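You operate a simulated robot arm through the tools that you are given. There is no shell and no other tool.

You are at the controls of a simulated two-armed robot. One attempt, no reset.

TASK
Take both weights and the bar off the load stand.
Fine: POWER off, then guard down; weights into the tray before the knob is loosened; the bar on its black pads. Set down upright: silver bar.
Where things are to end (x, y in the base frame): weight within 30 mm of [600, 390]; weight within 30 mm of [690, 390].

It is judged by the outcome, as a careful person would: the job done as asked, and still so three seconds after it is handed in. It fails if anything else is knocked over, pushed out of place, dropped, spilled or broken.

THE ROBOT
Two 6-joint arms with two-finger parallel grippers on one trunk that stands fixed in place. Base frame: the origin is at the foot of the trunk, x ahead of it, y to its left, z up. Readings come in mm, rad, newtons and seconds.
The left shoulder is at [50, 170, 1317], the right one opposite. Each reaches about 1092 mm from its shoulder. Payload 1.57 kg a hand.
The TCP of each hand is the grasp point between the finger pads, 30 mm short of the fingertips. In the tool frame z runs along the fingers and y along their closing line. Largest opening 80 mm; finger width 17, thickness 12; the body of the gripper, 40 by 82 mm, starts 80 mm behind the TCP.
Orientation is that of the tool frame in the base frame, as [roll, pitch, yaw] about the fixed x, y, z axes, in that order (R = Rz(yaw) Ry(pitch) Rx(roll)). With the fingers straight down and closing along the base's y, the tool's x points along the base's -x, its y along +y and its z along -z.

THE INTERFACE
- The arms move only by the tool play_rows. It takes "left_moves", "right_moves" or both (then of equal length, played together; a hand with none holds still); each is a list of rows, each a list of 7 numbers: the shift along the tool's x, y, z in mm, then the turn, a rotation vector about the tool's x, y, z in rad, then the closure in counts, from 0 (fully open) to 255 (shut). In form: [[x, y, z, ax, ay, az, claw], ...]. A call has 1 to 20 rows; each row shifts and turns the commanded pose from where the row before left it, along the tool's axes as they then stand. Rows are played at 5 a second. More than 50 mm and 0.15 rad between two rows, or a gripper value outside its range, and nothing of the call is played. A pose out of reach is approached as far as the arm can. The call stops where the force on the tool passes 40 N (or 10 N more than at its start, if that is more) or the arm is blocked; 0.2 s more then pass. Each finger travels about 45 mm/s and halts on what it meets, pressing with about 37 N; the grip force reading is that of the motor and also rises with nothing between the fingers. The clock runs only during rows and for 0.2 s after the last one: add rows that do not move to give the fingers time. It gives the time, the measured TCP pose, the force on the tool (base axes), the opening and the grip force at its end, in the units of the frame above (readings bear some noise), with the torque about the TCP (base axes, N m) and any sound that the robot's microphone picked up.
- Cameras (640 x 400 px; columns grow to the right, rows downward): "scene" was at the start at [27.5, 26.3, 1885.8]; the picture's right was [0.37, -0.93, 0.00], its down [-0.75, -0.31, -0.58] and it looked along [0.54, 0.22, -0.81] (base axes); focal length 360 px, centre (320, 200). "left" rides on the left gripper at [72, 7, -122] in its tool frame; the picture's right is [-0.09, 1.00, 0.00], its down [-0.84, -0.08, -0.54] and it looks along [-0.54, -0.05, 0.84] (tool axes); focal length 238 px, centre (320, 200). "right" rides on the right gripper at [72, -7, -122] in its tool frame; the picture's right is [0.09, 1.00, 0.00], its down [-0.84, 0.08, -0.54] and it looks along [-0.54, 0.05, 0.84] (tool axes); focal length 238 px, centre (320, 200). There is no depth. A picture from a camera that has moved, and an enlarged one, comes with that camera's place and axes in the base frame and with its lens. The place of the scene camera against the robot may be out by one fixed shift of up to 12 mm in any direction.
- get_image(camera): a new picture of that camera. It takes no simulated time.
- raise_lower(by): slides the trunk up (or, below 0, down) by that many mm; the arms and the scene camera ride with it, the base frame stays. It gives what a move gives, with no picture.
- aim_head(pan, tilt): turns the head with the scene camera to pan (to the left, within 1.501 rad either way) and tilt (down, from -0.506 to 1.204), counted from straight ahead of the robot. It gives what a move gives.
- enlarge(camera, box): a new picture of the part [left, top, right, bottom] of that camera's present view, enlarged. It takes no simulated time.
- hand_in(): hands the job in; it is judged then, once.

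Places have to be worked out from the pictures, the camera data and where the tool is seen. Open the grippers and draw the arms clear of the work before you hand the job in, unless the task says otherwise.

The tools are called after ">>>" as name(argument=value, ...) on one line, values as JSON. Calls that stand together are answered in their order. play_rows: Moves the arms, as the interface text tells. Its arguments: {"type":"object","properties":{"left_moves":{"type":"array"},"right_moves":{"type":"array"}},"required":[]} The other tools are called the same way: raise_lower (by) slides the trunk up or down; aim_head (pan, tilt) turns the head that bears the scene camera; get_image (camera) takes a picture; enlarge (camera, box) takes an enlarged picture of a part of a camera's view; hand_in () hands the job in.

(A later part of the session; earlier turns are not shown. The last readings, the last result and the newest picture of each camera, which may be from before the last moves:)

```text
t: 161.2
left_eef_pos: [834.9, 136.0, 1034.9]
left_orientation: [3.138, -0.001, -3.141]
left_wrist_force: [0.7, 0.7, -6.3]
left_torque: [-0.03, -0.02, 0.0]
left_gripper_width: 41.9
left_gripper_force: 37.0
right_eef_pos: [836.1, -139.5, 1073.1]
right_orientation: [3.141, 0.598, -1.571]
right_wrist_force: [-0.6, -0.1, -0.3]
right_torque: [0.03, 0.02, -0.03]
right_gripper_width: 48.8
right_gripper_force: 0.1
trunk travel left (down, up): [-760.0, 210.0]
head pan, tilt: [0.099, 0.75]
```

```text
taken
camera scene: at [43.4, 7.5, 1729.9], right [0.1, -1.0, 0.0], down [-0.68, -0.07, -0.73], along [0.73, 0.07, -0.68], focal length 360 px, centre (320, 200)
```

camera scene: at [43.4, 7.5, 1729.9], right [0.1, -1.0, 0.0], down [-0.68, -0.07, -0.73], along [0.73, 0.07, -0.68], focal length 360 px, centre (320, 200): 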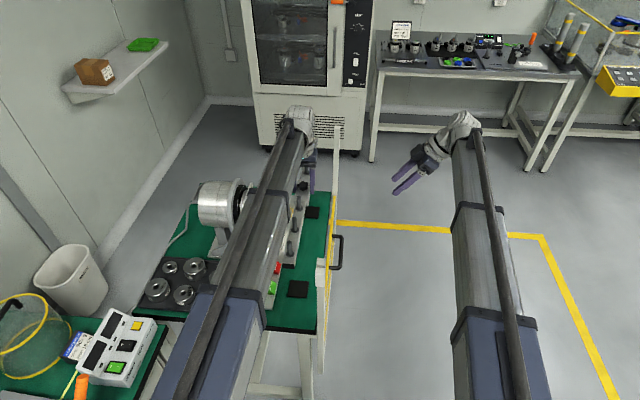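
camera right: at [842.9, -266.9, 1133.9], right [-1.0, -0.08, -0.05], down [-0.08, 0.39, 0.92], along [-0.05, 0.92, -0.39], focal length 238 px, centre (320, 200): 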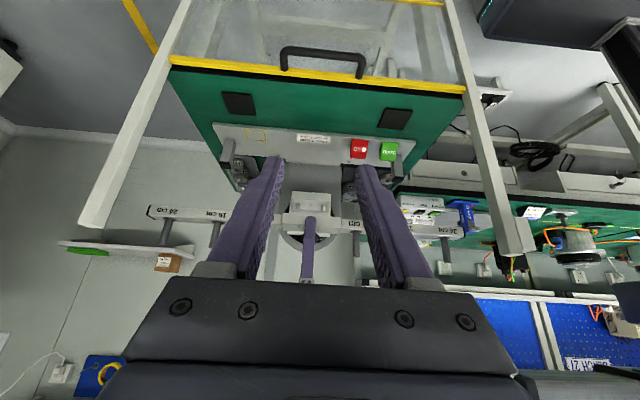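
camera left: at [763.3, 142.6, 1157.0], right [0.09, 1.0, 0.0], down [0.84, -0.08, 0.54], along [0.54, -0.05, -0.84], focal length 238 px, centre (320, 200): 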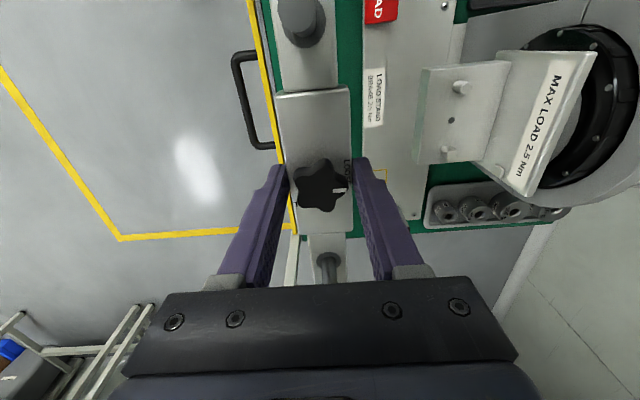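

The bar hangs above the two pads (at y ≈ 138, x ≈ 665 and 1005). I lower 130 mm, then look again.

>>> raise_lower(by=-130)

>>> get_image(camera="left")

>>> get_image(camera="right")

>>> get_image(camera="scene")

```text
t: 162.7
left_eef_pos: [835.4, 135.9, 905.9]
left_orientation: [3.138, 0.0, -3.141]
left_wrist_force: [-0.1, 0.7, -6.0]
left_torque: [-0.02, 0.01, 0.0]
left_gripper_width: 41.7
left_gripper_force: 36.8
right_eef_pos: [835.2, -140.5, 943.8]
right_orientation: [-3.141, 0.598, -1.571]
right_wrist_force: [0.1, 0.1, -0.5]
right_torque: [0.0, -0.01, 0.0]
right_gripper_width: 48.5
right_gripper_force: 0.1
trunk travel left (down, up): [-630.0, 340.0]
head pan, tilt: [0.099, 0.75]
```

```text
taken
camera left: at [763.1, 142.7, 1027.2], right [0.09, 1.0, 0.0], down [0.84, -0.08, 0.54], along [0.54, -0.05, -0.84], focal length 238 px, centre (320, 200)
```

left: 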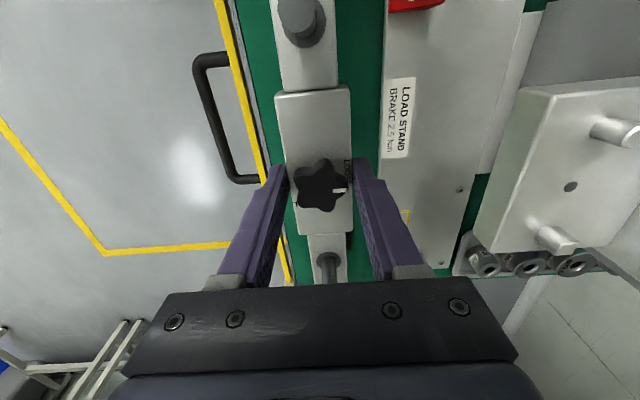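

```text
taken
camera right: at [842.8, -267.0, 1004.0], right [-1.0, -0.08, -0.05], down [-0.08, 0.39, 0.92], along [-0.05, 0.92, -0.39], focal length 238 px, centre (320, 200)
```

right: 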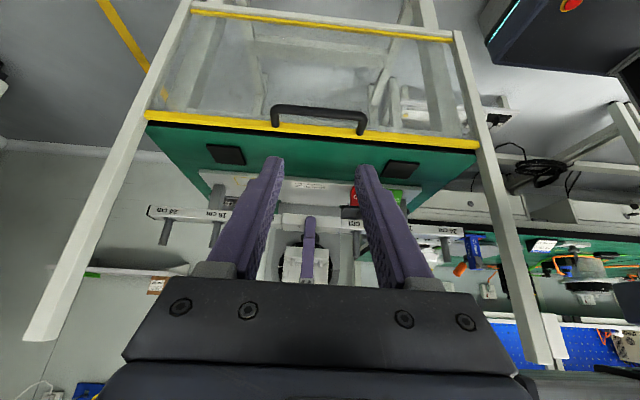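

```text
taken
camera scene: at [43.2, 7.3, 1600.0], right [0.1, -1.0, 0.0], down [-0.68, -0.07, -0.73], along [0.73, 0.07, -0.68], focal length 360 px, centre (320, 200)
```

scene: 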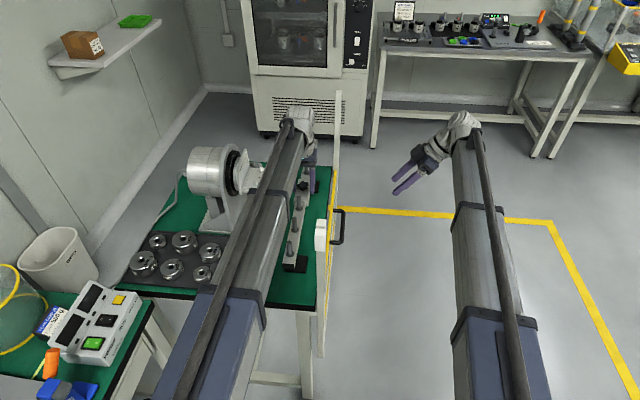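

Everything clear. Lowering 72 mm more, to roughly 30 mm above the pads.

>>> raise_lower(by=-72)

>>> get_image(camera="right")

>>> enlarge(camera="right", box=[140, 140, 480, 290])

>>> enlarge(camera="scene", box=[240, 100, 380, 300])

```text
t: 163.8
left_eef_pos: [836.0, 137.3, 833.8]
left_orientation: [3.139, -0.001, 3.141]
left_wrist_force: [0.6, -0.9, -5.2]
left_torque: [0.04, -0.02, 0.01]
left_gripper_width: 41.8
left_gripper_force: 37.7
right_eef_pos: [836.1, -139.7, 871.2]
right_orientation: [3.141, 0.598, -1.572]
right_wrist_force: [0.3, -0.2, -0.5]
right_torque: [0.0, -0.01, 0.0]
right_gripper_width: 48.7
right_gripper_force: 0.0
trunk travel left (down, up): [-558.0, 412.0]
head pan, tilt: [0.099, 0.75]
```

```text
taken
camera right: at [842.7, -267.0, 932.0], right [-1.0, -0.08, -0.05], down [-0.08, 0.39, 0.92], along [-0.05, 0.92, -0.39], focal length 238 px, centre (320, 200)
```

right: 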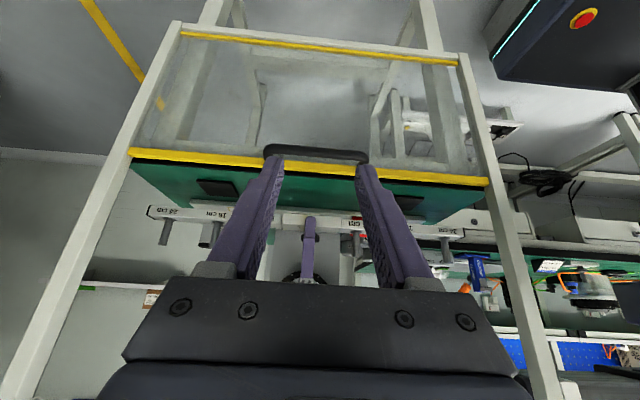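

```text
1.88 times, centred on (310, 215) of right
camera zoom: at [842.7, -267.0, 932.0], right [-1.0, -0.08, -0.05], down [-0.08, 0.39, 0.92], along [-0.05, 0.92, -0.39], focal length 449 px, centre (339, 172)
```

zoom: 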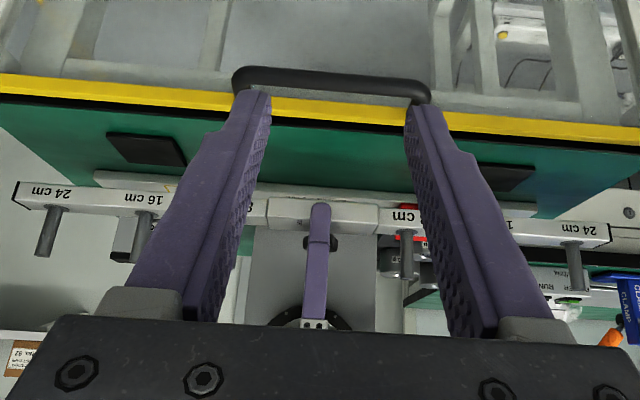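

```text
2.00 times, centred on (310, 200) of scene
camera zoom: at [43.1, 7.3, 1528.0], right [0.1, -1.0, 0.0], down [-0.68, -0.07, -0.73], along [0.73, 0.07, -0.68], focal length 720 px, centre (340, 200)
```

zoom: 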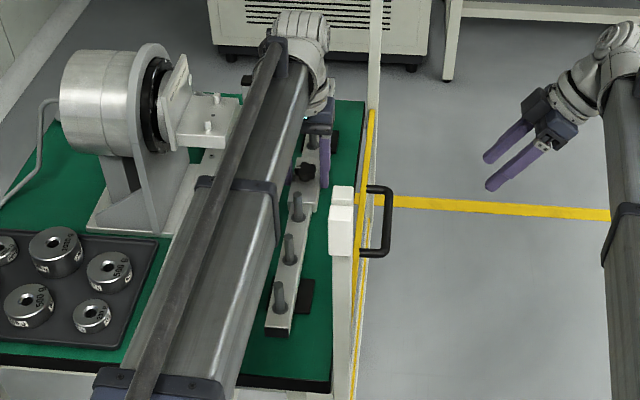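

The bar is over both pads. Lowering 22 mm, then small steps to contact.

>>> raise_lower(by=-22)

>>> enlarge(camera="right", box=[140, 120, 480, 270])

>>> enlarge(camera="scene", box=[240, 90, 380, 290])

```text
t: 164.5
left_eef_pos: [837.0, 136.5, 811.4]
left_orientation: [3.137, -0.002, 3.14]
left_wrist_force: [0.2, -0.8, -4.7]
left_torque: [-0.01, -0.02, -0.02]
left_gripper_width: 41.6
left_gripper_force: 37.1
right_eef_pos: [835.3, -140.4, 849.8]
right_orientation: [-3.142, 0.6, -1.571]
right_wrist_force: [-0.8, -0.3, -0.6]
right_torque: [0.01, 0.02, -0.03]
right_gripper_width: 48.6
right_gripper_force: 0.0
trunk travel left (down, up): [-536.0, 434.0]
head pan, tilt: [0.099, 0.75]
```

```text
1.88 times, centred on (310, 195) of right
camera zoom: at [842.7, -267.0, 910.0], right [-1.0, -0.08, -0.05], down [-0.08, 0.39, 0.92], along [-0.05, 0.92, -0.39], focal length 449 px, centre (339, 209)
```

zoom: 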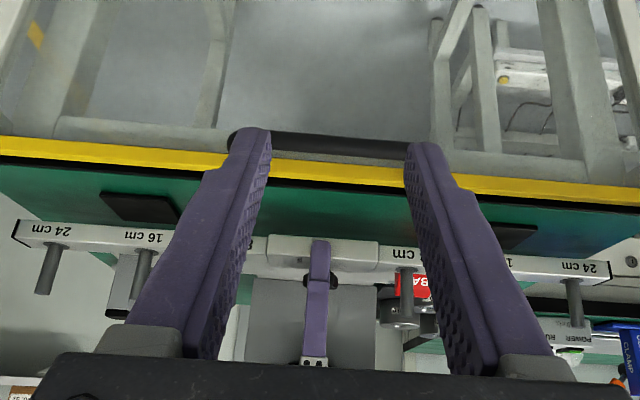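

```text
2.00 times, centred on (310, 190) of scene
camera zoom: at [43.0, 7.3, 1505.9], right [0.1, -1.0, 0.0], down [-0.68, -0.07, -0.73], along [0.73, 0.07, -0.68], focal length 720 px, centre (340, 220)
```

zoom: 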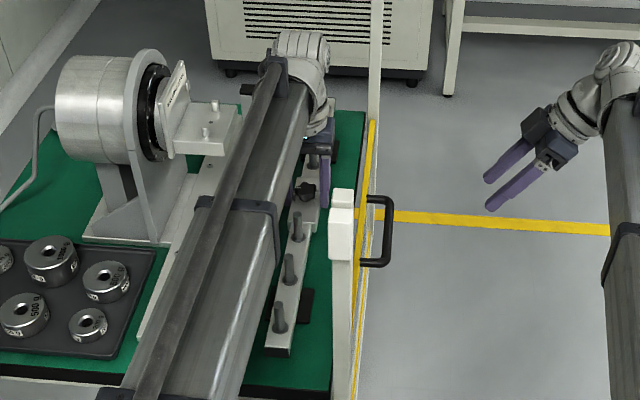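

Both pads lie under the bar. Stepping down to contact.

>>> raise_lower(by=-6)

>>> raise_lower(by=-2)

>>> raise_lower(by=-2)

>>> enlarge(camera="right", box=[140, 120, 480, 270])

```text
t: 165.1
left_eef_pos: [835.2, 136.3, 805.2]
left_orientation: [3.139, -0.001, -3.141]
left_wrist_force: [-0.4, -0.4, -4.8]
left_torque: [0.03, 0.01, 0.02]
left_gripper_width: 41.5
left_gripper_force: 37.1
right_eef_pos: [836.1, -138.6, 843.5]
right_orientation: [-3.142, 0.599, -1.571]
right_wrist_force: [0.3, 0.3, 0.4]
right_torque: [0.0, -0.03, -0.02]
right_gripper_width: 48.4
right_gripper_force: 0.1
trunk travel left (down, up): [-530.0, 440.0]
head pan, tilt: [0.099, 0.75]
```

```text
t: 165.6
left_eef_pos: [836.9, 136.5, 802.0]
left_orientation: [3.137, -0.002, 3.141]
left_wrist_force: [0.9, -0.1, -6.3]
left_torque: [-0.02, -0.01, -0.01]
left_gripper_width: 41.6
left_gripper_force: 36.7
right_eef_pos: [836.0, -137.1, 841.9]
right_orientation: [3.141, 0.6, -1.572]
right_wrist_force: [0.1, -0.6, -0.1]
right_torque: [0.03, -0.01, 0.02]
right_gripper_width: 48.4
right_gripper_force: 0.1
trunk travel left (down, up): [-528.0, 442.0]
head pan, tilt: [0.099, 0.75]
```

```text
t: 166.1
left_eef_pos: [835.1, 137.4, 800.9]
left_orientation: [3.138, -0.002, 3.141]
left_wrist_force: [0.4, -0.2, -5.6]
left_torque: [-0.01, 0.0, 0.01]
left_gripper_width: 41.9
left_gripper_force: 37.3
right_eef_pos: [836.2, -138.7, 839.5]
right_orientation: [-3.141, 0.599, -1.571]
right_wrist_force: [-0.2, 0.4, -0.4]
right_torque: [0.02, 0.02, -0.03]
right_gripper_width: 48.5
right_gripper_force: 0.0
trunk travel left (down, up): [-526.0, 444.0]
head pan, tilt: [0.099, 0.75]
```

```text
1.88 times, centred on (310, 195) of right
camera zoom: at [842.8, -267.0, 899.9], right [-1.0, -0.08, -0.05], down [-0.08, 0.39, 0.92], along [-0.05, 0.92, -0.39], focal length 449 px, centre (339, 209)
```

zoom: 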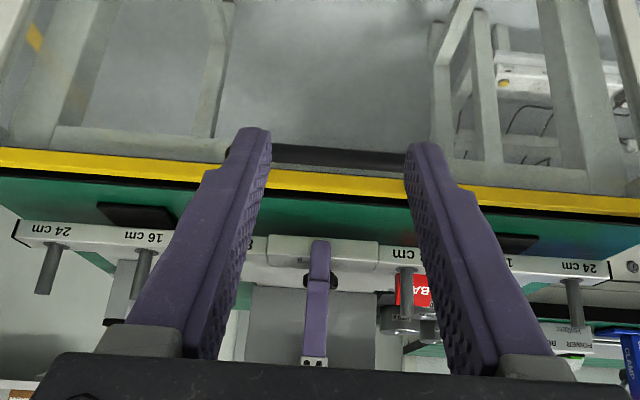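

>>> raise_lower(by=-2)

>>> raise_lower(by=-1.5)

>>> raise_lower(by=-1.5)

>>> enlarge(camera="right", box=[140, 160, 260, 240])

```text
t: 166.6
left_eef_pos: [836.3, 138.6, 799.2]
left_orientation: [3.138, -0.004, 3.141]
left_wrist_force: [0.5, 0.1, -6.2]
left_torque: [-0.01, 0.01, -0.02]
left_gripper_width: 41.7
left_gripper_force: 37.5
right_eef_pos: [836.2, -139.3, 837.5]
right_orientation: [-3.141, 0.599, -1.572]
right_wrist_force: [-0.8, -0.4, -0.4]
right_torque: [0.03, -0.03, 0.0]
right_gripper_width: 48.7
right_gripper_force: 0.0
trunk travel left (down, up): [-524.0, 446.0]
head pan, tilt: [0.099, 0.75]
```

```text
t: 167.1
left_eef_pos: [835.5, 137.3, 796.5]
left_orientation: [3.139, -0.001, -3.141]
left_wrist_force: [-1.3, 0.8, -5.6]
left_torque: [-0.02, -0.02, -0.01]
left_gripper_width: 41.7
left_gripper_force: 36.9
right_eef_pos: [835.6, -138.8, 836.5]
right_orientation: [3.142, 0.599, -1.571]
right_wrist_force: [-0.6, -0.4, -0.1]
right_torque: [-0.02, -0.01, 0.01]
right_gripper_width: 48.6
right_gripper_force: 0.0
trunk travel left (down, up): [-523.0, 447.0]
head pan, tilt: [0.099, 0.75]
```

```text
t: 167.7
left_eef_pos: [834.3, 137.3, 795.9]
left_orientation: [3.138, -0.002, -3.141]
left_wrist_force: [-0.3, -0.4, -5.1]
left_torque: [-0.01, -0.01, 0.02]
left_gripper_width: 41.8
left_gripper_force: 37.4
right_eef_pos: [835.0, -139.1, 834.6]
right_orientation: [3.14, 0.598, -1.57]
right_wrist_force: [-0.1, -0.5, 0.3]
right_torque: [-0.04, -0.03, 0.03]
right_gripper_width: 48.6
right_gripper_force: 0.0
trunk travel left (down, up): [-521.0, 449.0]
head pan, tilt: [0.099, 0.75]
```

```text
5.00 times, centred on (200, 200) of right
camera zoom: at [842.8, -267.0, 894.8], right [-1.0, -0.08, -0.05], down [-0.08, 0.39, 0.92], along [-0.05, 0.92, -0.39], focal length 1192 px, centre (920, 200)
```

zoom: 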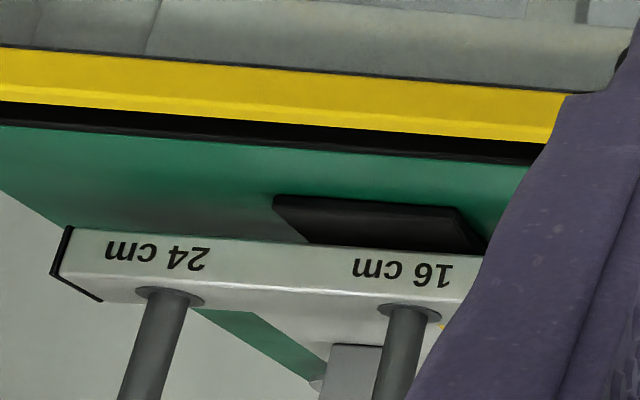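

Close above the pads. Continuing.

>>> raise_lower(by=-2)

>>> raise_lower(by=-2)

>>> raise_lower(by=-2)

>>> enlarge(camera="right", box=[140, 160, 260, 240])

```text
t: 168.2
left_eef_pos: [835.7, 137.1, 793.7]
left_orientation: [3.138, -0.002, 3.14]
left_wrist_force: [-0.3, 0.6, -5.7]
left_torque: [-0.02, -0.03, -0.01]
left_gripper_width: 41.9
left_gripper_force: 36.8
right_eef_pos: [836.5, -139.9, 832.4]
right_orientation: [-3.141, 0.599, -1.571]
right_wrist_force: [-0.6, 0.8, 0.3]
right_torque: [-0.03, -0.01, 0.0]
right_gripper_width: 48.6
right_gripper_force: 0.1
trunk travel left (down, up): [-519.0, 451.0]
head pan, tilt: [0.099, 0.75]
```

```text
t: 168.7
left_eef_pos: [835.7, 138.0, 792.9]
left_orientation: [3.138, -0.003, 3.14]
left_wrist_force: [0.4, 0.2, -4.1]
left_torque: [-0.05, 0.35, -0.04]
left_gripper_width: 41.6
left_gripper_force: 37.1
right_eef_pos: [835.7, -139.4, 830.9]
right_orientation: [-3.14, 0.598, -1.571]
right_wrist_force: [1.1, -0.2, 0.9]
right_torque: [-0.01, 0.04, -0.01]
right_gripper_width: 48.5
right_gripper_force: 0.1
trunk travel left (down, up): [-517.0, 453.0]
head pan, tilt: [0.099, 0.75]
```

```text
t: 169.2
left_eef_pos: [835.5, 136.8, 792.0]
left_orientation: [3.138, 0.002, -3.141]
left_wrist_force: [7.9, 0.1, 15.7]
left_torque: [-0.1, 0.48, -0.03]
left_gripper_width: 41.6
left_gripper_force: 37.1
right_eef_pos: [834.3, -138.1, 828.7]
right_orientation: [-3.14, 0.598, -1.572]
right_wrist_force: [0.2, 0.3, 0.0]
right_torque: [-0.02, 0.01, 0.0]
right_gripper_width: 48.7
right_gripper_force: 0.1
trunk travel left (down, up): [-515.0, 455.0]
head pan, tilt: [0.099, 0.75]
```

```text
5.00 times, centred on (200, 200) of right
camera zoom: at [842.0, -267.2, 890.1], right [-1.0, -0.08, -0.05], down [-0.08, 0.39, 0.92], along [-0.05, 0.92, -0.39], focal length 1192 px, centre (920, 200)
```

zoom: 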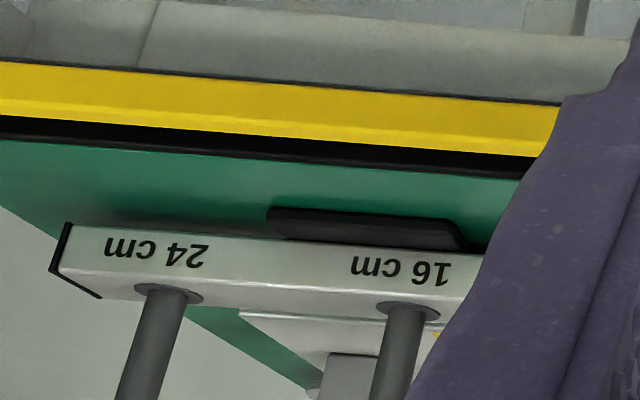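

Contact on both pads (net upward force). I relieve 1 mm and open a little to release the bar.

>>> raise_lower(by=1)

>>> play_rows(left_moves=[[0, 0, 0, 0, 0, 0, 120], [0, 0, 0, 0, 0, 0, 112], [0, 0, 0, 0, 0, 0, 105], [0, 0, 0, 0, 0, 0, 105]])

>>> enlarge(camera="right", box=[140, 120, 480, 270])

>>> get_image(camera="left")

```text
t: 169.7
left_eef_pos: [836.6, 136.9, 790.6]
left_orientation: [3.136, 0.0, -3.141]
left_wrist_force: [3.8, 1.1, 3.4]
left_torque: [-0.03, -1.28, 0.01]
left_gripper_width: 41.7
left_gripper_force: 37.6
right_eef_pos: [835.4, -139.9, 828.5]
right_orientation: [-3.141, 0.599, -1.57]
right_wrist_force: [-0.3, 0.3, -0.2]
right_torque: [-0.01, -0.01, 0.01]
right_gripper_width: 48.7
right_gripper_force: 0.1
trunk travel left (down, up): [-516.0, 454.0]
head pan, tilt: [0.099, 0.75]
```

```text
t: 170.7
left_eef_pos: [835.7, 136.8, 791.5]
left_orientation: [3.138, -0.001, 3.141]
left_wrist_force: [0.0, -0.5, -0.2]
left_torque: [0.03, -0.03, 0.0]
left_gripper_width: 47.2
left_gripper_force: 0.0
right_eef_pos: [835.9, -139.4, 828.8]
right_orientation: [-3.142, 0.6, -1.571]
right_wrist_force: [-0.4, -0.1, 0.4]
right_torque: [0.03, 0.0, 0.04]
right_gripper_width: 48.5
right_gripper_force: 0.1
trunk travel left (down, up): [-516.0, 454.0]
head pan, tilt: [0.099, 0.75]
```

```text
1.88 times, centred on (310, 195) of right
camera zoom: at [842.4, -267.1, 890.2], right [-1.0, -0.08, -0.05], down [-0.08, 0.39, 0.92], along [-0.05, 0.92, -0.39], focal length 449 px, centre (339, 209)
```

zoom: 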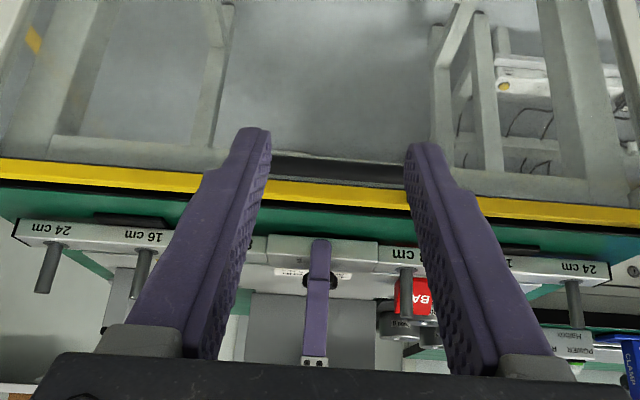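

```text
taken
camera left: at [762.8, 142.6, 913.4], right [0.09, 1.0, 0.0], down [0.84, -0.08, 0.54], along [0.54, -0.05, -0.84], focal length 238 px, centre (320, 200)
```

left: 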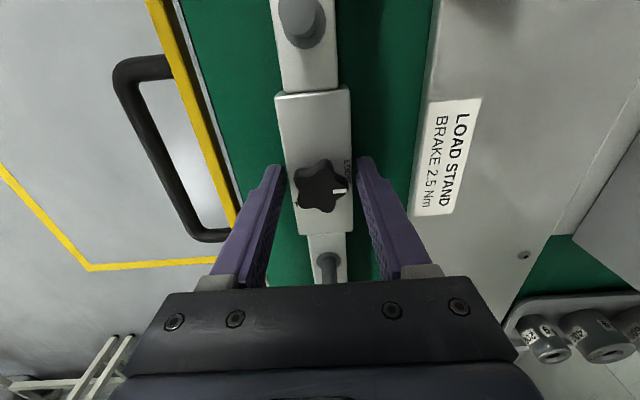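

The bar rests on its pads, released on both sides. I raise slowly to make sure nothing drags.

>>> raise_lower(by=8)

>>> raise_lower(by=120)

>>> get_image(camera="left")

>>> get_image(camera="right")

>>> get_image(camera="scene")

```text
t: 171.3
left_eef_pos: [835.1, 136.8, 800.2]
left_orientation: [3.138, -0.001, -3.141]
left_wrist_force: [0.3, -0.6, 0.1]
left_torque: [-0.01, 0.0, 0.04]
left_gripper_width: 46.7
left_gripper_force: 0.0
right_eef_pos: [835.6, -141.0, 836.4]
right_orientation: [3.141, 0.598, -1.569]
right_wrist_force: [-0.4, -0.8, -0.6]
right_torque: [0.03, 0.01, 0.01]
right_gripper_width: 48.5
right_gripper_force: 0.1
trunk travel left (down, up): [-524.0, 446.0]
head pan, tilt: [0.099, 0.75]
```

```text
t: 172.8
left_eef_pos: [835.2, 136.4, 919.2]
left_orientation: [3.138, -0.002, 3.14]
left_wrist_force: [0.0, -1.0, -0.5]
left_torque: [-0.03, 0.0, 0.0]
left_gripper_width: 47.2
left_gripper_force: 0.1
right_eef_pos: [835.8, -140.4, 956.9]
right_orientation: [3.141, 0.598, -1.57]
right_wrist_force: [0.2, -0.5, 0.1]
right_torque: [0.02, 0.0, 0.0]
right_gripper_width: 48.6
right_gripper_force: 0.1
trunk travel left (down, up): [-644.0, 326.0]
head pan, tilt: [0.099, 0.75]
```

```text
taken
camera left: at [762.9, 142.6, 1041.2], right [0.09, 1.0, 0.0], down [0.84, -0.08, 0.54], along [0.54, -0.05, -0.84], focal length 238 px, centre (320, 200)
```

left: 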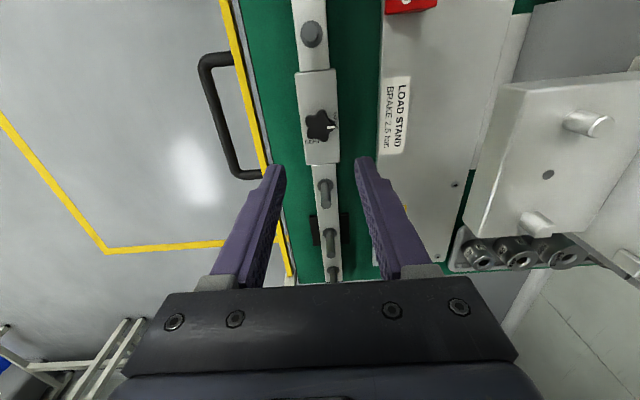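

```text
taken
camera right: at [842.6, -267.1, 1018.0], right [-1.0, -0.08, -0.05], down [-0.08, 0.39, 0.92], along [-0.05, 0.92, -0.39], focal length 238 px, centre (320, 200)
```

right: 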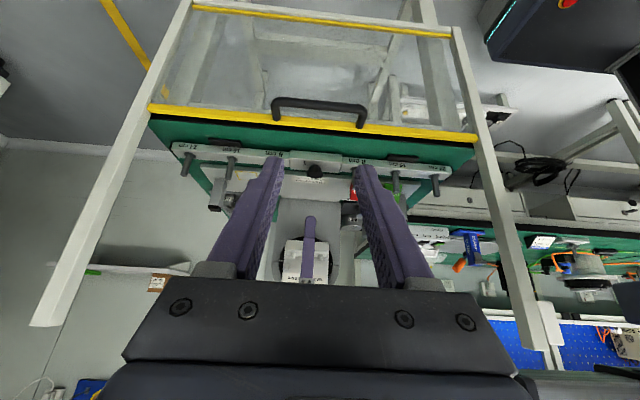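

```text
taken
camera scene: at [42.8, 7.2, 1613.9], right [0.1, -1.0, 0.0], down [-0.68, -0.07, -0.73], along [0.73, 0.07, -0.68], focal length 360 px, centre (320, 200)
```

scene: 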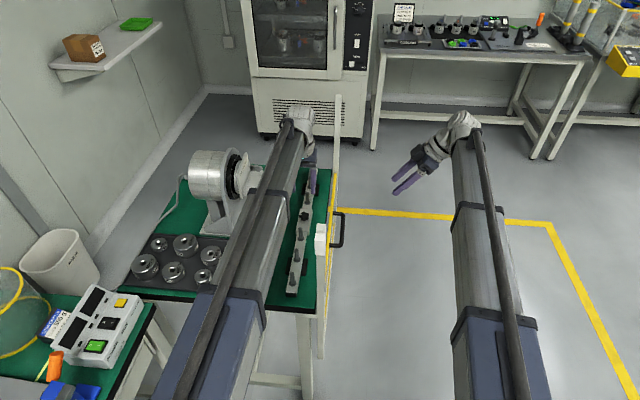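

The bar stands upright on both pads. I enlarge the tray to double-check the placed weights' positions.

>>> enlarge(camera="scene", box=[110, 215, 240, 305])

>>> enlarge(camera="scene", box=[30, 270, 170, 370])

```text
4.44 times, centred on (175, 260) of scene
camera zoom: at [42.8, 7.2, 1613.9], right [0.1, -1.0, 0.0], down [-0.68, -0.07, -0.73], along [0.73, 0.07, -0.68], focal length 1601 px, centre (964, -67)
```

zoom: 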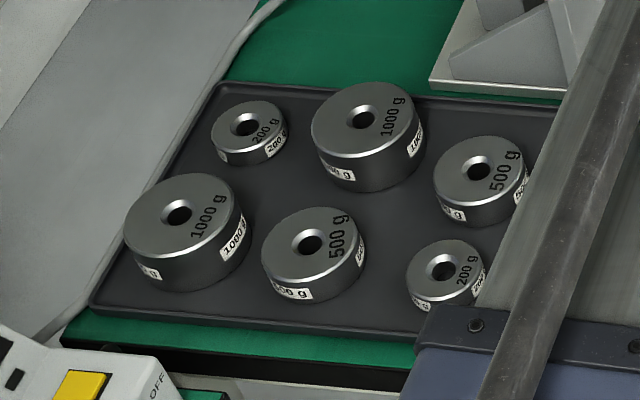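

```text
4.00 times, centred on (100, 320) of scene
camera zoom: at [42.8, 7.2, 1613.9], right [0.1, -1.0, 0.0], down [-0.68, -0.07, -0.73], along [0.73, 0.07, -0.68], focal length 1441 px, centre (1200, -280)
```

zoom: 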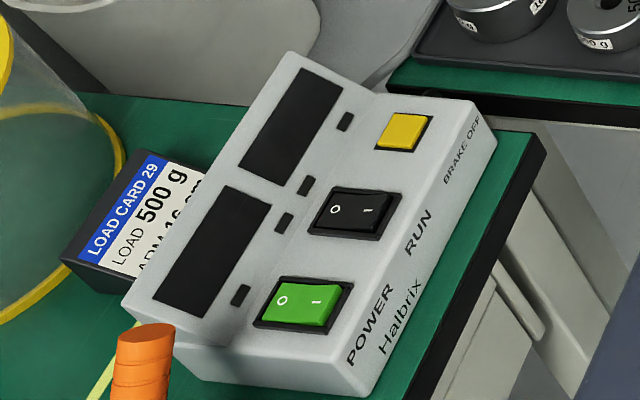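

Checking against the reference weights, the 500 g may be ~25–30 mm short of x = 690 — too marginal. I'll go back and shift it ~18 mm in +x, using the same tilted grip as before. First raise and fly there along a clear path.

>>> raise_lower(by=130)

>>> play_rows(left_moves=[[33.6, 0, 0, 0, 0, 0, 40], [33.6, 0, 0, 0, 0, 0, 40], [33.6, 0, 0, 0, 0, 0, 40], [33.6, 0, 0, 0, 0, 0, 40], [33.6, 0, 0, 0, 0, 0, 40], [33.6, 0, 0, 0, 0, 0, 40], [33.6, 0, 0, 0, 0, 0, 40], [0, 36.3, 0, 0, 0, 0, 40], [0, 36.3, 0, 0, 0, 0, 40], [0, 36.3, 0, 0, 0, 0, 40], [0, 36.3, 0, 0, 0, 0, 40], [0, 36.3, 0, 0, 0, 0, 40], [0, 36.3, 0, 0, 0, 0, 40], [0, 36.3, 0, 0, 0, 0, 40], [0, 0, 0, 0, 0, 0, 40]])

>>> get_image(camera="left")

>>> get_image(camera="scene")

```text
t: 174.4
left_eef_pos: [835.1, 137.3, 1049.9]
left_orientation: [3.139, -0.003, 3.141]
left_wrist_force: [0.0, -0.1, 0.4]
left_torque: [0.0, -0.03, 0.01]
left_gripper_width: 46.8
left_gripper_force: 0.1
right_eef_pos: [835.8, -139.7, 1086.5]
right_orientation: [3.141, 0.598, -1.572]
right_wrist_force: [0.4, -0.3, -1.0]
right_torque: [0.03, -0.01, -0.02]
right_gripper_width: 48.3
right_gripper_force: 0.0
trunk travel left (down, up): [-774.0, 196.0]
head pan, tilt: [0.099, 0.75]
```

```text
t: 177.6
left_eef_pos: [600.0, 391.5, 1049.7]
left_orientation: [3.138, -0.002, -3.141]
left_wrist_force: [0.2, -0.2, 0.2]
left_torque: [0.0, 0.01, -0.04]
left_gripper_width: 67.4
left_gripper_force: 0.0
right_eef_pos: [835.6, -138.4, 1087.1]
right_orientation: [-3.141, 0.599, -1.571]
right_wrist_force: [0.3, 0.2, 0.1]
right_torque: [0.02, 0.02, -0.03]
right_gripper_width: 48.6
right_gripper_force: 0.0
trunk travel left (down, up): [-774.0, 196.0]
head pan, tilt: [0.099, 0.75]
```

```text
taken
camera left: at [528.6, 396.6, 1171.5], right [0.09, 1.0, 0.0], down [0.84, -0.08, 0.54], along [0.54, -0.05, -0.84], focal length 238 px, centre (320, 200)
```

left: 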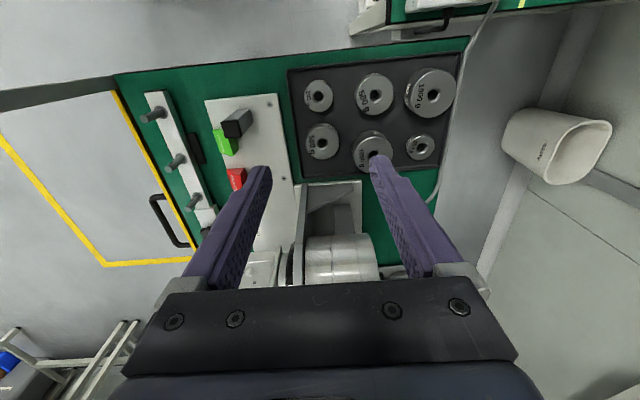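

```text
taken
camera scene: at [42.6, 6.8, 1744.0], right [0.1, -1.0, 0.0], down [-0.68, -0.07, -0.73], along [0.73, 0.07, -0.68], focal length 360 px, centre (320, 200)
```

scene: 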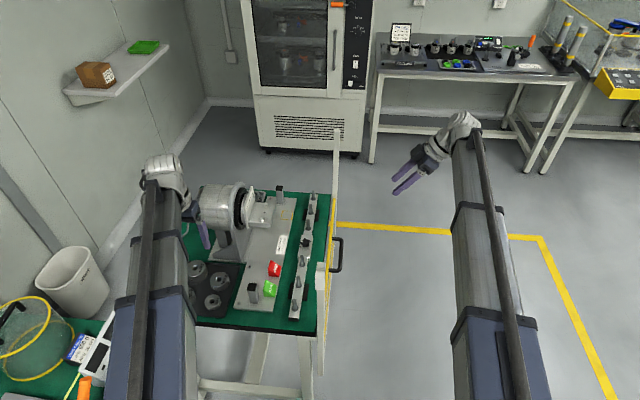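

>>> enlarge(camera="left", box=[280, 60, 470, 190])

```text
3.08 times, centred on (375, 125) of left
camera zoom: at [528.6, 396.6, 1171.5], right [0.09, 1.0, 0.0], down [0.84, -0.08, 0.54], along [0.54, -0.05, -0.84], focal length 733 px, centre (151, 431)
```

zoom: 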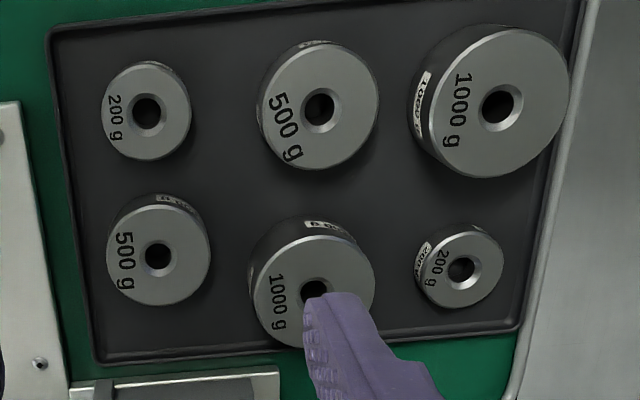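

Measured well now: 500 g at (666, 388), 200 g at (593, 389). Shifting the 500 g by +18 mm gives comfortable margin. I tilt and position as at its release.

>>> play_rows(left_moves=[[0, 0, 0, 0, -0.102, 0, 55], [0, 0, 0, 0, -0.102, 0, 55], [0, 0, 0, 0, -0.102, 0, 55], [0, 0, 0, 0, -0.102, 0, 55], [-28.5, -0.5, 12.3, 0, 0, 0, 55], [-28.5, -0.5, 12.3, 0, 0, 0, 55], [0, 0, 0, 0, 0, 0, 55]])

>>> raise_lower(by=-180)

>>> enlarge(camera="left", box=[230, 40, 430, 240])

```text
t: 179.2
left_eef_pos: [662.0, 391.2, 1066.6]
left_orientation: [3.137, 0.408, 3.14]
left_wrist_force: [-0.3, 0.1, 0.4]
left_torque: [0.0, 0.02, 0.02]
left_gripper_width: 62.6
left_gripper_force: 0.0
left hand out of reach, approached as far as the arm can: row 2, 3, 4
right_eef_pos: [835.2, -139.5, 1086.9]
right_orientation: [-3.142, 0.598, -1.569]
right_wrist_force: [-0.1, 0.4, -0.2]
right_torque: [-0.05, 0.02, 0.0]
right_gripper_width: 48.6
right_gripper_force: 0.0
trunk travel left (down, up): [-774.0, 196.0]
head pan, tilt: [0.099, 0.75]
```

```text
t: 181.2
left_eef_pos: [661.9, 390.9, 887.8]
left_orientation: [3.139, 0.407, 3.14]
left_wrist_force: [-1.0, -1.0, -0.4]
left_torque: [-0.02, 0.0, 0.01]
left_gripper_width: 62.7
left_gripper_force: 0.1
right_eef_pos: [834.1, -140.3, 907.2]
right_orientation: [-3.14, 0.599, -1.57]
right_wrist_force: [0.2, -0.2, 0.3]
right_torque: [0.0, -0.01, 0.02]
right_gripper_width: 48.7
right_gripper_force: 0.1
trunk travel left (down, up): [-594.0, 376.0]
head pan, tilt: [0.099, 0.75]
```

```text
2.00 times, centred on (330, 140) of left
camera zoom: at [546.8, 396.2, 970.9], right [0.09, 1.0, 0.04], down [0.55, -0.08, 0.83], along [0.83, -0.05, -0.56], focal length 477 px, centre (300, 320)
```

zoom: 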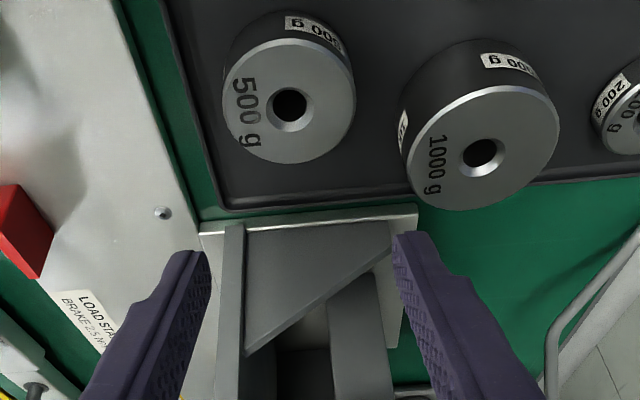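

>>> play_rows(left_moves=[[0, -1.1, 0, 0, 0, 0, 52], [0, 0, 0, 0, 0, 0, 52]])

>>> raise_lower(by=-75)

>>> enlarge(camera="left", box=[230, 60, 430, 240])

```text
t: 181.8
left_eef_pos: [662.0, 389.6, 887.3]
left_orientation: [3.137, 0.406, 3.14]
left_wrist_force: [-1.1, -0.8, -0.5]
left_torque: [-0.02, -0.01, 0.0]
left_gripper_width: 63.7
left_gripper_force: 0.0
right_eef_pos: [834.9, -139.5, 907.7]
right_orientation: [3.141, 0.599, -1.57]
right_wrist_force: [-0.1, -0.7, 0.7]
right_torque: [0.01, 0.03, -0.01]
right_gripper_width: 48.5
right_gripper_force: 0.1
trunk travel left (down, up): [-594.0, 376.0]
head pan, tilt: [0.099, 0.75]
```

```text
t: 182.9
left_eef_pos: [661.5, 390.8, 811.8]
left_orientation: [3.137, 0.405, 3.139]
left_wrist_force: [-0.4, 0.0, -0.5]
left_torque: [-0.01, 0.02, -0.01]
left_gripper_width: 63.6
left_gripper_force: 0.1
right_eef_pos: [834.9, -140.2, 831.7]
right_orientation: [3.14, 0.599, -1.569]
right_wrist_force: [0.7, 0.0, -0.5]
right_torque: [0.01, 0.0, -0.01]
right_gripper_width: 48.7
right_gripper_force: 0.0
trunk travel left (down, up): [-519.0, 451.0]
head pan, tilt: [0.099, 0.75]
```

```text
2.22 times, centred on (330, 150) of left
camera zoom: at [546.8, 395.5, 896.0], right [0.09, 1.0, 0.04], down [0.55, -0.08, 0.83], along [0.83, -0.05, -0.56], focal length 530 px, centre (298, 311)
```

zoom: 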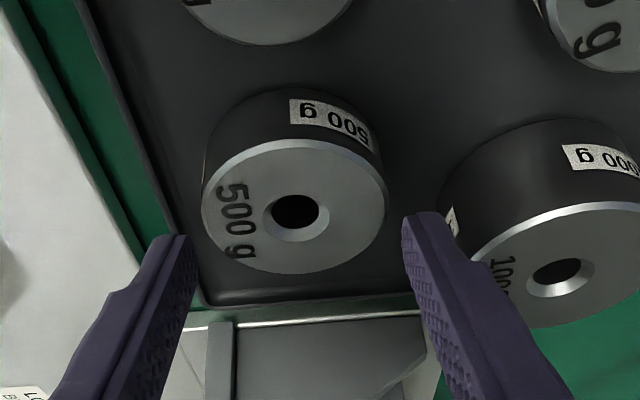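

Aligned. Lower 22 mm (tips a few mm above the floor) and close.

>>> raise_lower(by=-21)

>>> play_rows(left_moves=[[0, 0, 0, 0, 0, 0, 75], [0, 0, 0, 0, 0, 0, 150], [0, 0, 0, 0, 0, 0, 255], [0, 0, 0, 0, 0, 0, 255]])

>>> enlarge(camera="left", box=[230, 80, 430, 240])

```text
t: 183.6
left_eef_pos: [662.1, 389.9, 790.6]
left_orientation: [3.138, 0.406, 3.14]
left_wrist_force: [0.2, -0.2, 0.0]
left_torque: [0.02, -0.03, -0.02]
left_gripper_width: 63.5
left_gripper_force: 0.0
right_eef_pos: [834.2, -139.1, 811.3]
right_orientation: [3.141, 0.598, -1.569]
right_wrist_force: [-0.1, 0.4, 0.5]
right_torque: [0.0, 0.02, -0.03]
right_gripper_width: 48.7
right_gripper_force: 0.1
trunk travel left (down, up): [-498.0, 472.0]
head pan, tilt: [0.099, 0.75]
```

```text
t: 184.6
left_eef_pos: [661.5, 390.4, 790.9]
left_orientation: [3.137, 0.405, 3.14]
left_wrist_force: [0.8, -0.4, 0.6]
left_torque: [-0.13, 0.05, 0.05]
left_gripper_width: 57.7
left_gripper_force: 37.3
right_eef_pos: [836.7, -139.3, 811.3]
right_orientation: [-3.141, 0.598, -1.571]
right_wrist_force: [-0.4, -0.5, -0.3]
right_torque: [0.02, 0.03, 0.0]
right_gripper_width: 48.4
right_gripper_force: 0.1
trunk travel left (down, up): [-498.0, 472.0]
head pan, tilt: [0.099, 0.75]
```

```text
2.50 times, centred on (330, 160) of left
camera zoom: at [546.8, 395.5, 874.9], right [0.08, 1.0, 0.04], down [0.55, -0.08, 0.83], along [0.83, -0.05, -0.56], focal length 596 px, centre (295, 300)
```

zoom: 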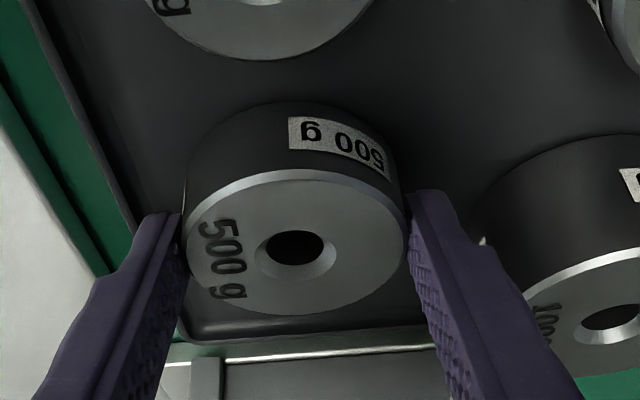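

Gripped. Lift 8 mm, shift +18 mm in x, and check clearances.

>>> raise_lower(by=8)

>>> play_rows(left_moves=[[-5.5, -0.4, 2.4, 0, 0, 0, 255], [-5.5, -0.3, 2.4, 0, 0, 0, 255], [-5.5, -0.3, 2.3, 0, 0, 0, 255], [0, 0, 0, 0, 0, 0, 255], [0, 0, 0, 0, 0, 0, 255]])

>>> enlarge(camera="left", box=[230, 80, 430, 240])

```text
t: 185.1
left_eef_pos: [661.3, 389.3, 798.7]
left_orientation: [3.139, 0.407, 3.14]
left_wrist_force: [-0.2, -0.6, -5.1]
left_torque: [-0.01, 0.03, -0.02]
left_gripper_width: 57.5
left_gripper_force: 37.2
right_eef_pos: [835.9, -140.0, 818.3]
right_orientation: [3.141, 0.598, -1.571]
right_wrist_force: [0.1, -1.0, -0.1]
right_torque: [0.0, -0.02, -0.03]
right_gripper_width: 48.8
right_gripper_force: 0.1
trunk travel left (down, up): [-506.0, 464.0]
head pan, tilt: [0.099, 0.75]
```

```text
t: 186.3
left_eef_pos: [679.9, 388.3, 798.7]
left_orientation: [3.138, 0.406, 3.139]
left_wrist_force: [0.0, 0.3, -4.9]
left_torque: [-0.01, 0.01, -0.01]
left_gripper_width: 57.5
left_gripper_force: 36.8
right_eef_pos: [836.7, -140.3, 819.0]
right_orientation: [-3.141, 0.598, -1.57]
right_wrist_force: [-0.3, 0.8, -0.1]
right_torque: [0.01, 0.02, 0.0]
right_gripper_width: 48.3
right_gripper_force: 0.1
trunk travel left (down, up): [-506.0, 464.0]
head pan, tilt: [0.099, 0.75]
```

```text
2.50 times, centred on (330, 160) of left
camera zoom: at [565.2, 394.5, 882.6], right [0.09, 1.0, 0.04], down [0.55, -0.08, 0.83], along [0.83, -0.05, -0.56], focal length 596 px, centre (295, 300)
```

zoom: 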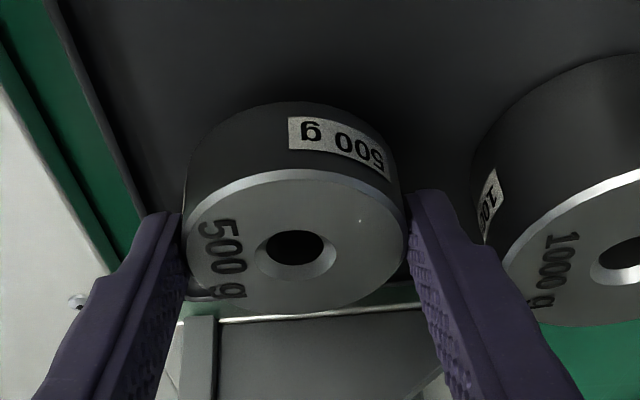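

Clearances fine. Lower back to the resting height and release slightly.

>>> raise_lower(by=-6)

>>> raise_lower(by=-2)

>>> play_rows(left_moves=[[0, 0, 0, 0, 0, 0, 68], [0, 0, 0, 0, 0, 0, 62], [0, 0, 0, 0, 0, 0, 58], [0, 0, 0, 0, 0, 0, 58]])

>>> enlarge(camera="left", box=[230, 80, 430, 240])

```text
t: 186.9
left_eef_pos: [679.7, 388.1, 791.9]
left_orientation: [3.139, 0.407, 3.14]
left_wrist_force: [-0.5, 0.2, -6.1]
left_torque: [0.0, 0.02, -0.02]
left_gripper_width: 57.3
left_gripper_force: 36.7
right_eef_pos: [835.7, -140.8, 813.0]
right_orientation: [-3.141, 0.6, -1.571]
right_wrist_force: [-0.7, -0.5, -0.1]
right_torque: [-0.03, 0.03, 0.01]
right_gripper_width: 48.6
right_gripper_force: 0.0
trunk travel left (down, up): [-500.0, 470.0]
head pan, tilt: [0.099, 0.75]
```

```text
t: 187.4
left_eef_pos: [678.5, 388.5, 790.5]
left_orientation: [3.137, 0.408, 3.141]
left_wrist_force: [1.4, -0.3, 1.0]
left_torque: [-0.19, -0.03, 0.03]
left_gripper_width: 57.5
left_gripper_force: 37.5
right_eef_pos: [835.1, -138.8, 811.3]
right_orientation: [3.141, 0.597, -1.57]
right_wrist_force: [-0.3, -0.1, -0.6]
right_torque: [0.02, 0.0, 0.0]
right_gripper_width: 48.5
right_gripper_force: 0.1
trunk travel left (down, up): [-498.0, 472.0]
head pan, tilt: [0.099, 0.75]
```

```text
t: 188.4
left_eef_pos: [680.4, 389.8, 791.7]
left_orientation: [3.138, 0.407, 3.14]
left_wrist_force: [0.2, -0.2, 0.3]
left_torque: [-0.01, -0.01, 0.01]
left_gripper_width: 61.7
left_gripper_force: 0.1
right_eef_pos: [836.5, -140.1, 811.5]
right_orientation: [-3.141, 0.6, -1.57]
right_wrist_force: [-0.6, 0.8, 0.6]
right_torque: [-0.02, 0.01, -0.01]
right_gripper_width: 48.7
right_gripper_force: 0.1
trunk travel left (down, up): [-498.0, 472.0]
head pan, tilt: [0.099, 0.75]
```

```text
2.50 times, centred on (330, 160) of left
camera zoom: at [564.9, 394.4, 874.8], right [0.09, 1.0, 0.04], down [0.55, -0.08, 0.83], along [0.83, -0.05, -0.56], focal length 596 px, centre (295, 300)
```

zoom: 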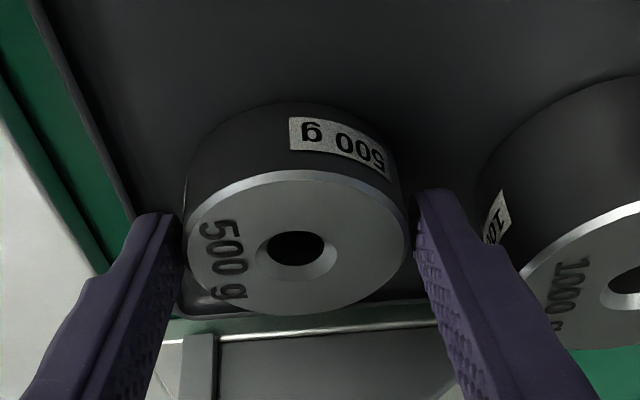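

Released. I nudge the hand 1 mm to centre the gaps and raise slowly.

>>> play_rows(left_moves=[[0, -1, 0, 0, 0, 0, 56], [0, 0, 0, 0, 0, 0, 56]])

>>> raise_lower(by=10)

>>> raise_lower(by=200)

>>> play_rows(left_moves=[[0, 0, 0, 0, 0.102, 0, 30], [0, 0, 0, 0, 0.102, 0, 30], [0, 0, 0, 0, 0.102, 0, 30], [0, 0, 0, 0, 0.102, 0, 0], [26, 0, 0, 0, 0, 0, 0], [26, 0, 0, 0, 0, 0, 0], [26, 0, 0, 0, 0, 0, 0], [0, 0, 0, 0, 0, 0, 0]])

>>> get_image(camera="left")

>>> enlarge(camera="left", box=[260, 40, 470, 190])

```text
t: 189.0
left_eef_pos: [678.9, 388.2, 791.4]
left_orientation: [3.139, 0.408, 3.141]
left_wrist_force: [-0.5, 0.0, 0.4]
left_torque: [0.01, -0.02, -0.02]
left_gripper_width: 62.4
left_gripper_force: 0.1
right_eef_pos: [835.2, -139.6, 811.9]
right_orientation: [-3.142, 0.599, -1.571]
right_wrist_force: [-0.1, 0.1, 0.6]
right_torque: [0.02, 0.0, 0.01]
right_gripper_width: 48.4
right_gripper_force: 0.1
trunk travel left (down, up): [-498.0, 472.0]
head pan, tilt: [0.099, 0.75]
```

```text
t: 189.6
left_eef_pos: [680.5, 387.6, 802.1]
left_orientation: [3.136, 0.407, 3.139]
left_wrist_force: [-0.1, 0.2, -0.4]
left_torque: [0.02, -0.01, 0.0]
left_gripper_width: 62.3
left_gripper_force: 0.1
right_eef_pos: [835.3, -139.1, 821.7]
right_orientation: [3.141, 0.599, -1.57]
right_wrist_force: [-0.6, -1.0, 0.8]
right_torque: [0.03, 0.02, 0.01]
right_gripper_width: 48.5
right_gripper_force: 0.1
trunk travel left (down, up): [-508.0, 462.0]
head pan, tilt: [0.099, 0.75]
```

```text
t: 191.8
left_eef_pos: [679.9, 388.7, 1000.9]
left_orientation: [3.138, 0.407, 3.14]
left_wrist_force: [-0.7, 0.4, 0.5]
left_torque: [0.0, 0.0, 0.0]
left_gripper_width: 62.3
left_gripper_force: 0.0
right_eef_pos: [835.5, -139.9, 1021.6]
right_orientation: [3.141, 0.597, -1.571]
right_wrist_force: [-0.5, -0.5, -0.3]
right_torque: [0.01, 0.03, 0.0]
right_gripper_width: 48.7
right_gripper_force: 0.1
trunk travel left (down, up): [-708.0, 262.0]
head pan, tilt: [0.099, 0.75]
```

```text
t: 193.6
left_eef_pos: [601.1, 386.3, 982.0]
left_orientation: [3.137, -0.002, -3.141]
left_wrist_force: [0.6, 0.3, 0.0]
left_torque: [0.02, 0.02, 0.0]
left_gripper_width: 80.2
left_gripper_force: 0.0
left hand out of reach, approached as far as the arm can: row 1, 2, 3
right_eef_pos: [836.2, -139.5, 1021.2]
right_orientation: [3.141, 0.598, -1.571]
right_wrist_force: [0.0, -0.6, 0.0]
right_torque: [0.01, -0.01, -0.03]
right_gripper_width: 48.6
right_gripper_force: 0.0
trunk travel left (down, up): [-708.0, 262.0]
head pan, tilt: [0.099, 0.75]
```

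```text
taken
camera left: at [529.3, 391.2, 1105.2], right [0.09, 1.0, 0.0], down [0.84, -0.08, 0.54], along [0.54, -0.05, -0.84], focal length 238 px, centre (320, 200)
```

left: 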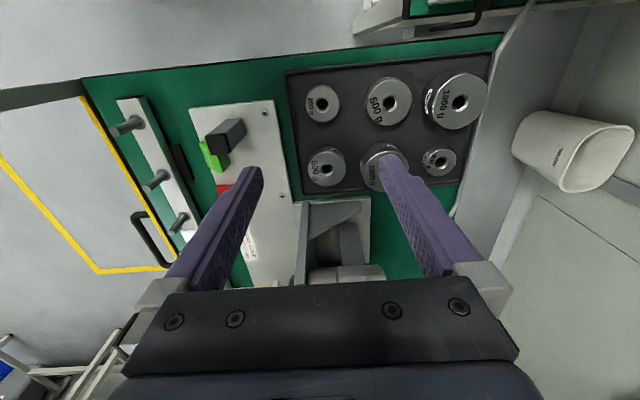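

```text
2.67 times, centred on (365, 115) of left
camera zoom: at [529.3, 391.2, 1105.2], right [0.09, 1.0, 0.0], down [0.84, -0.08, 0.54], along [0.54, -0.05, -0.84], focal length 636 px, centre (200, 427)
```

zoom: 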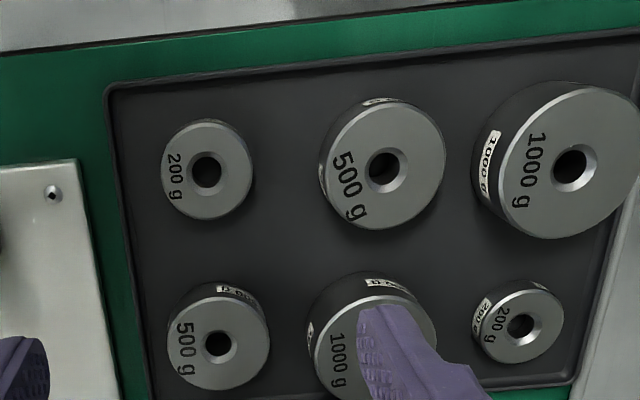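

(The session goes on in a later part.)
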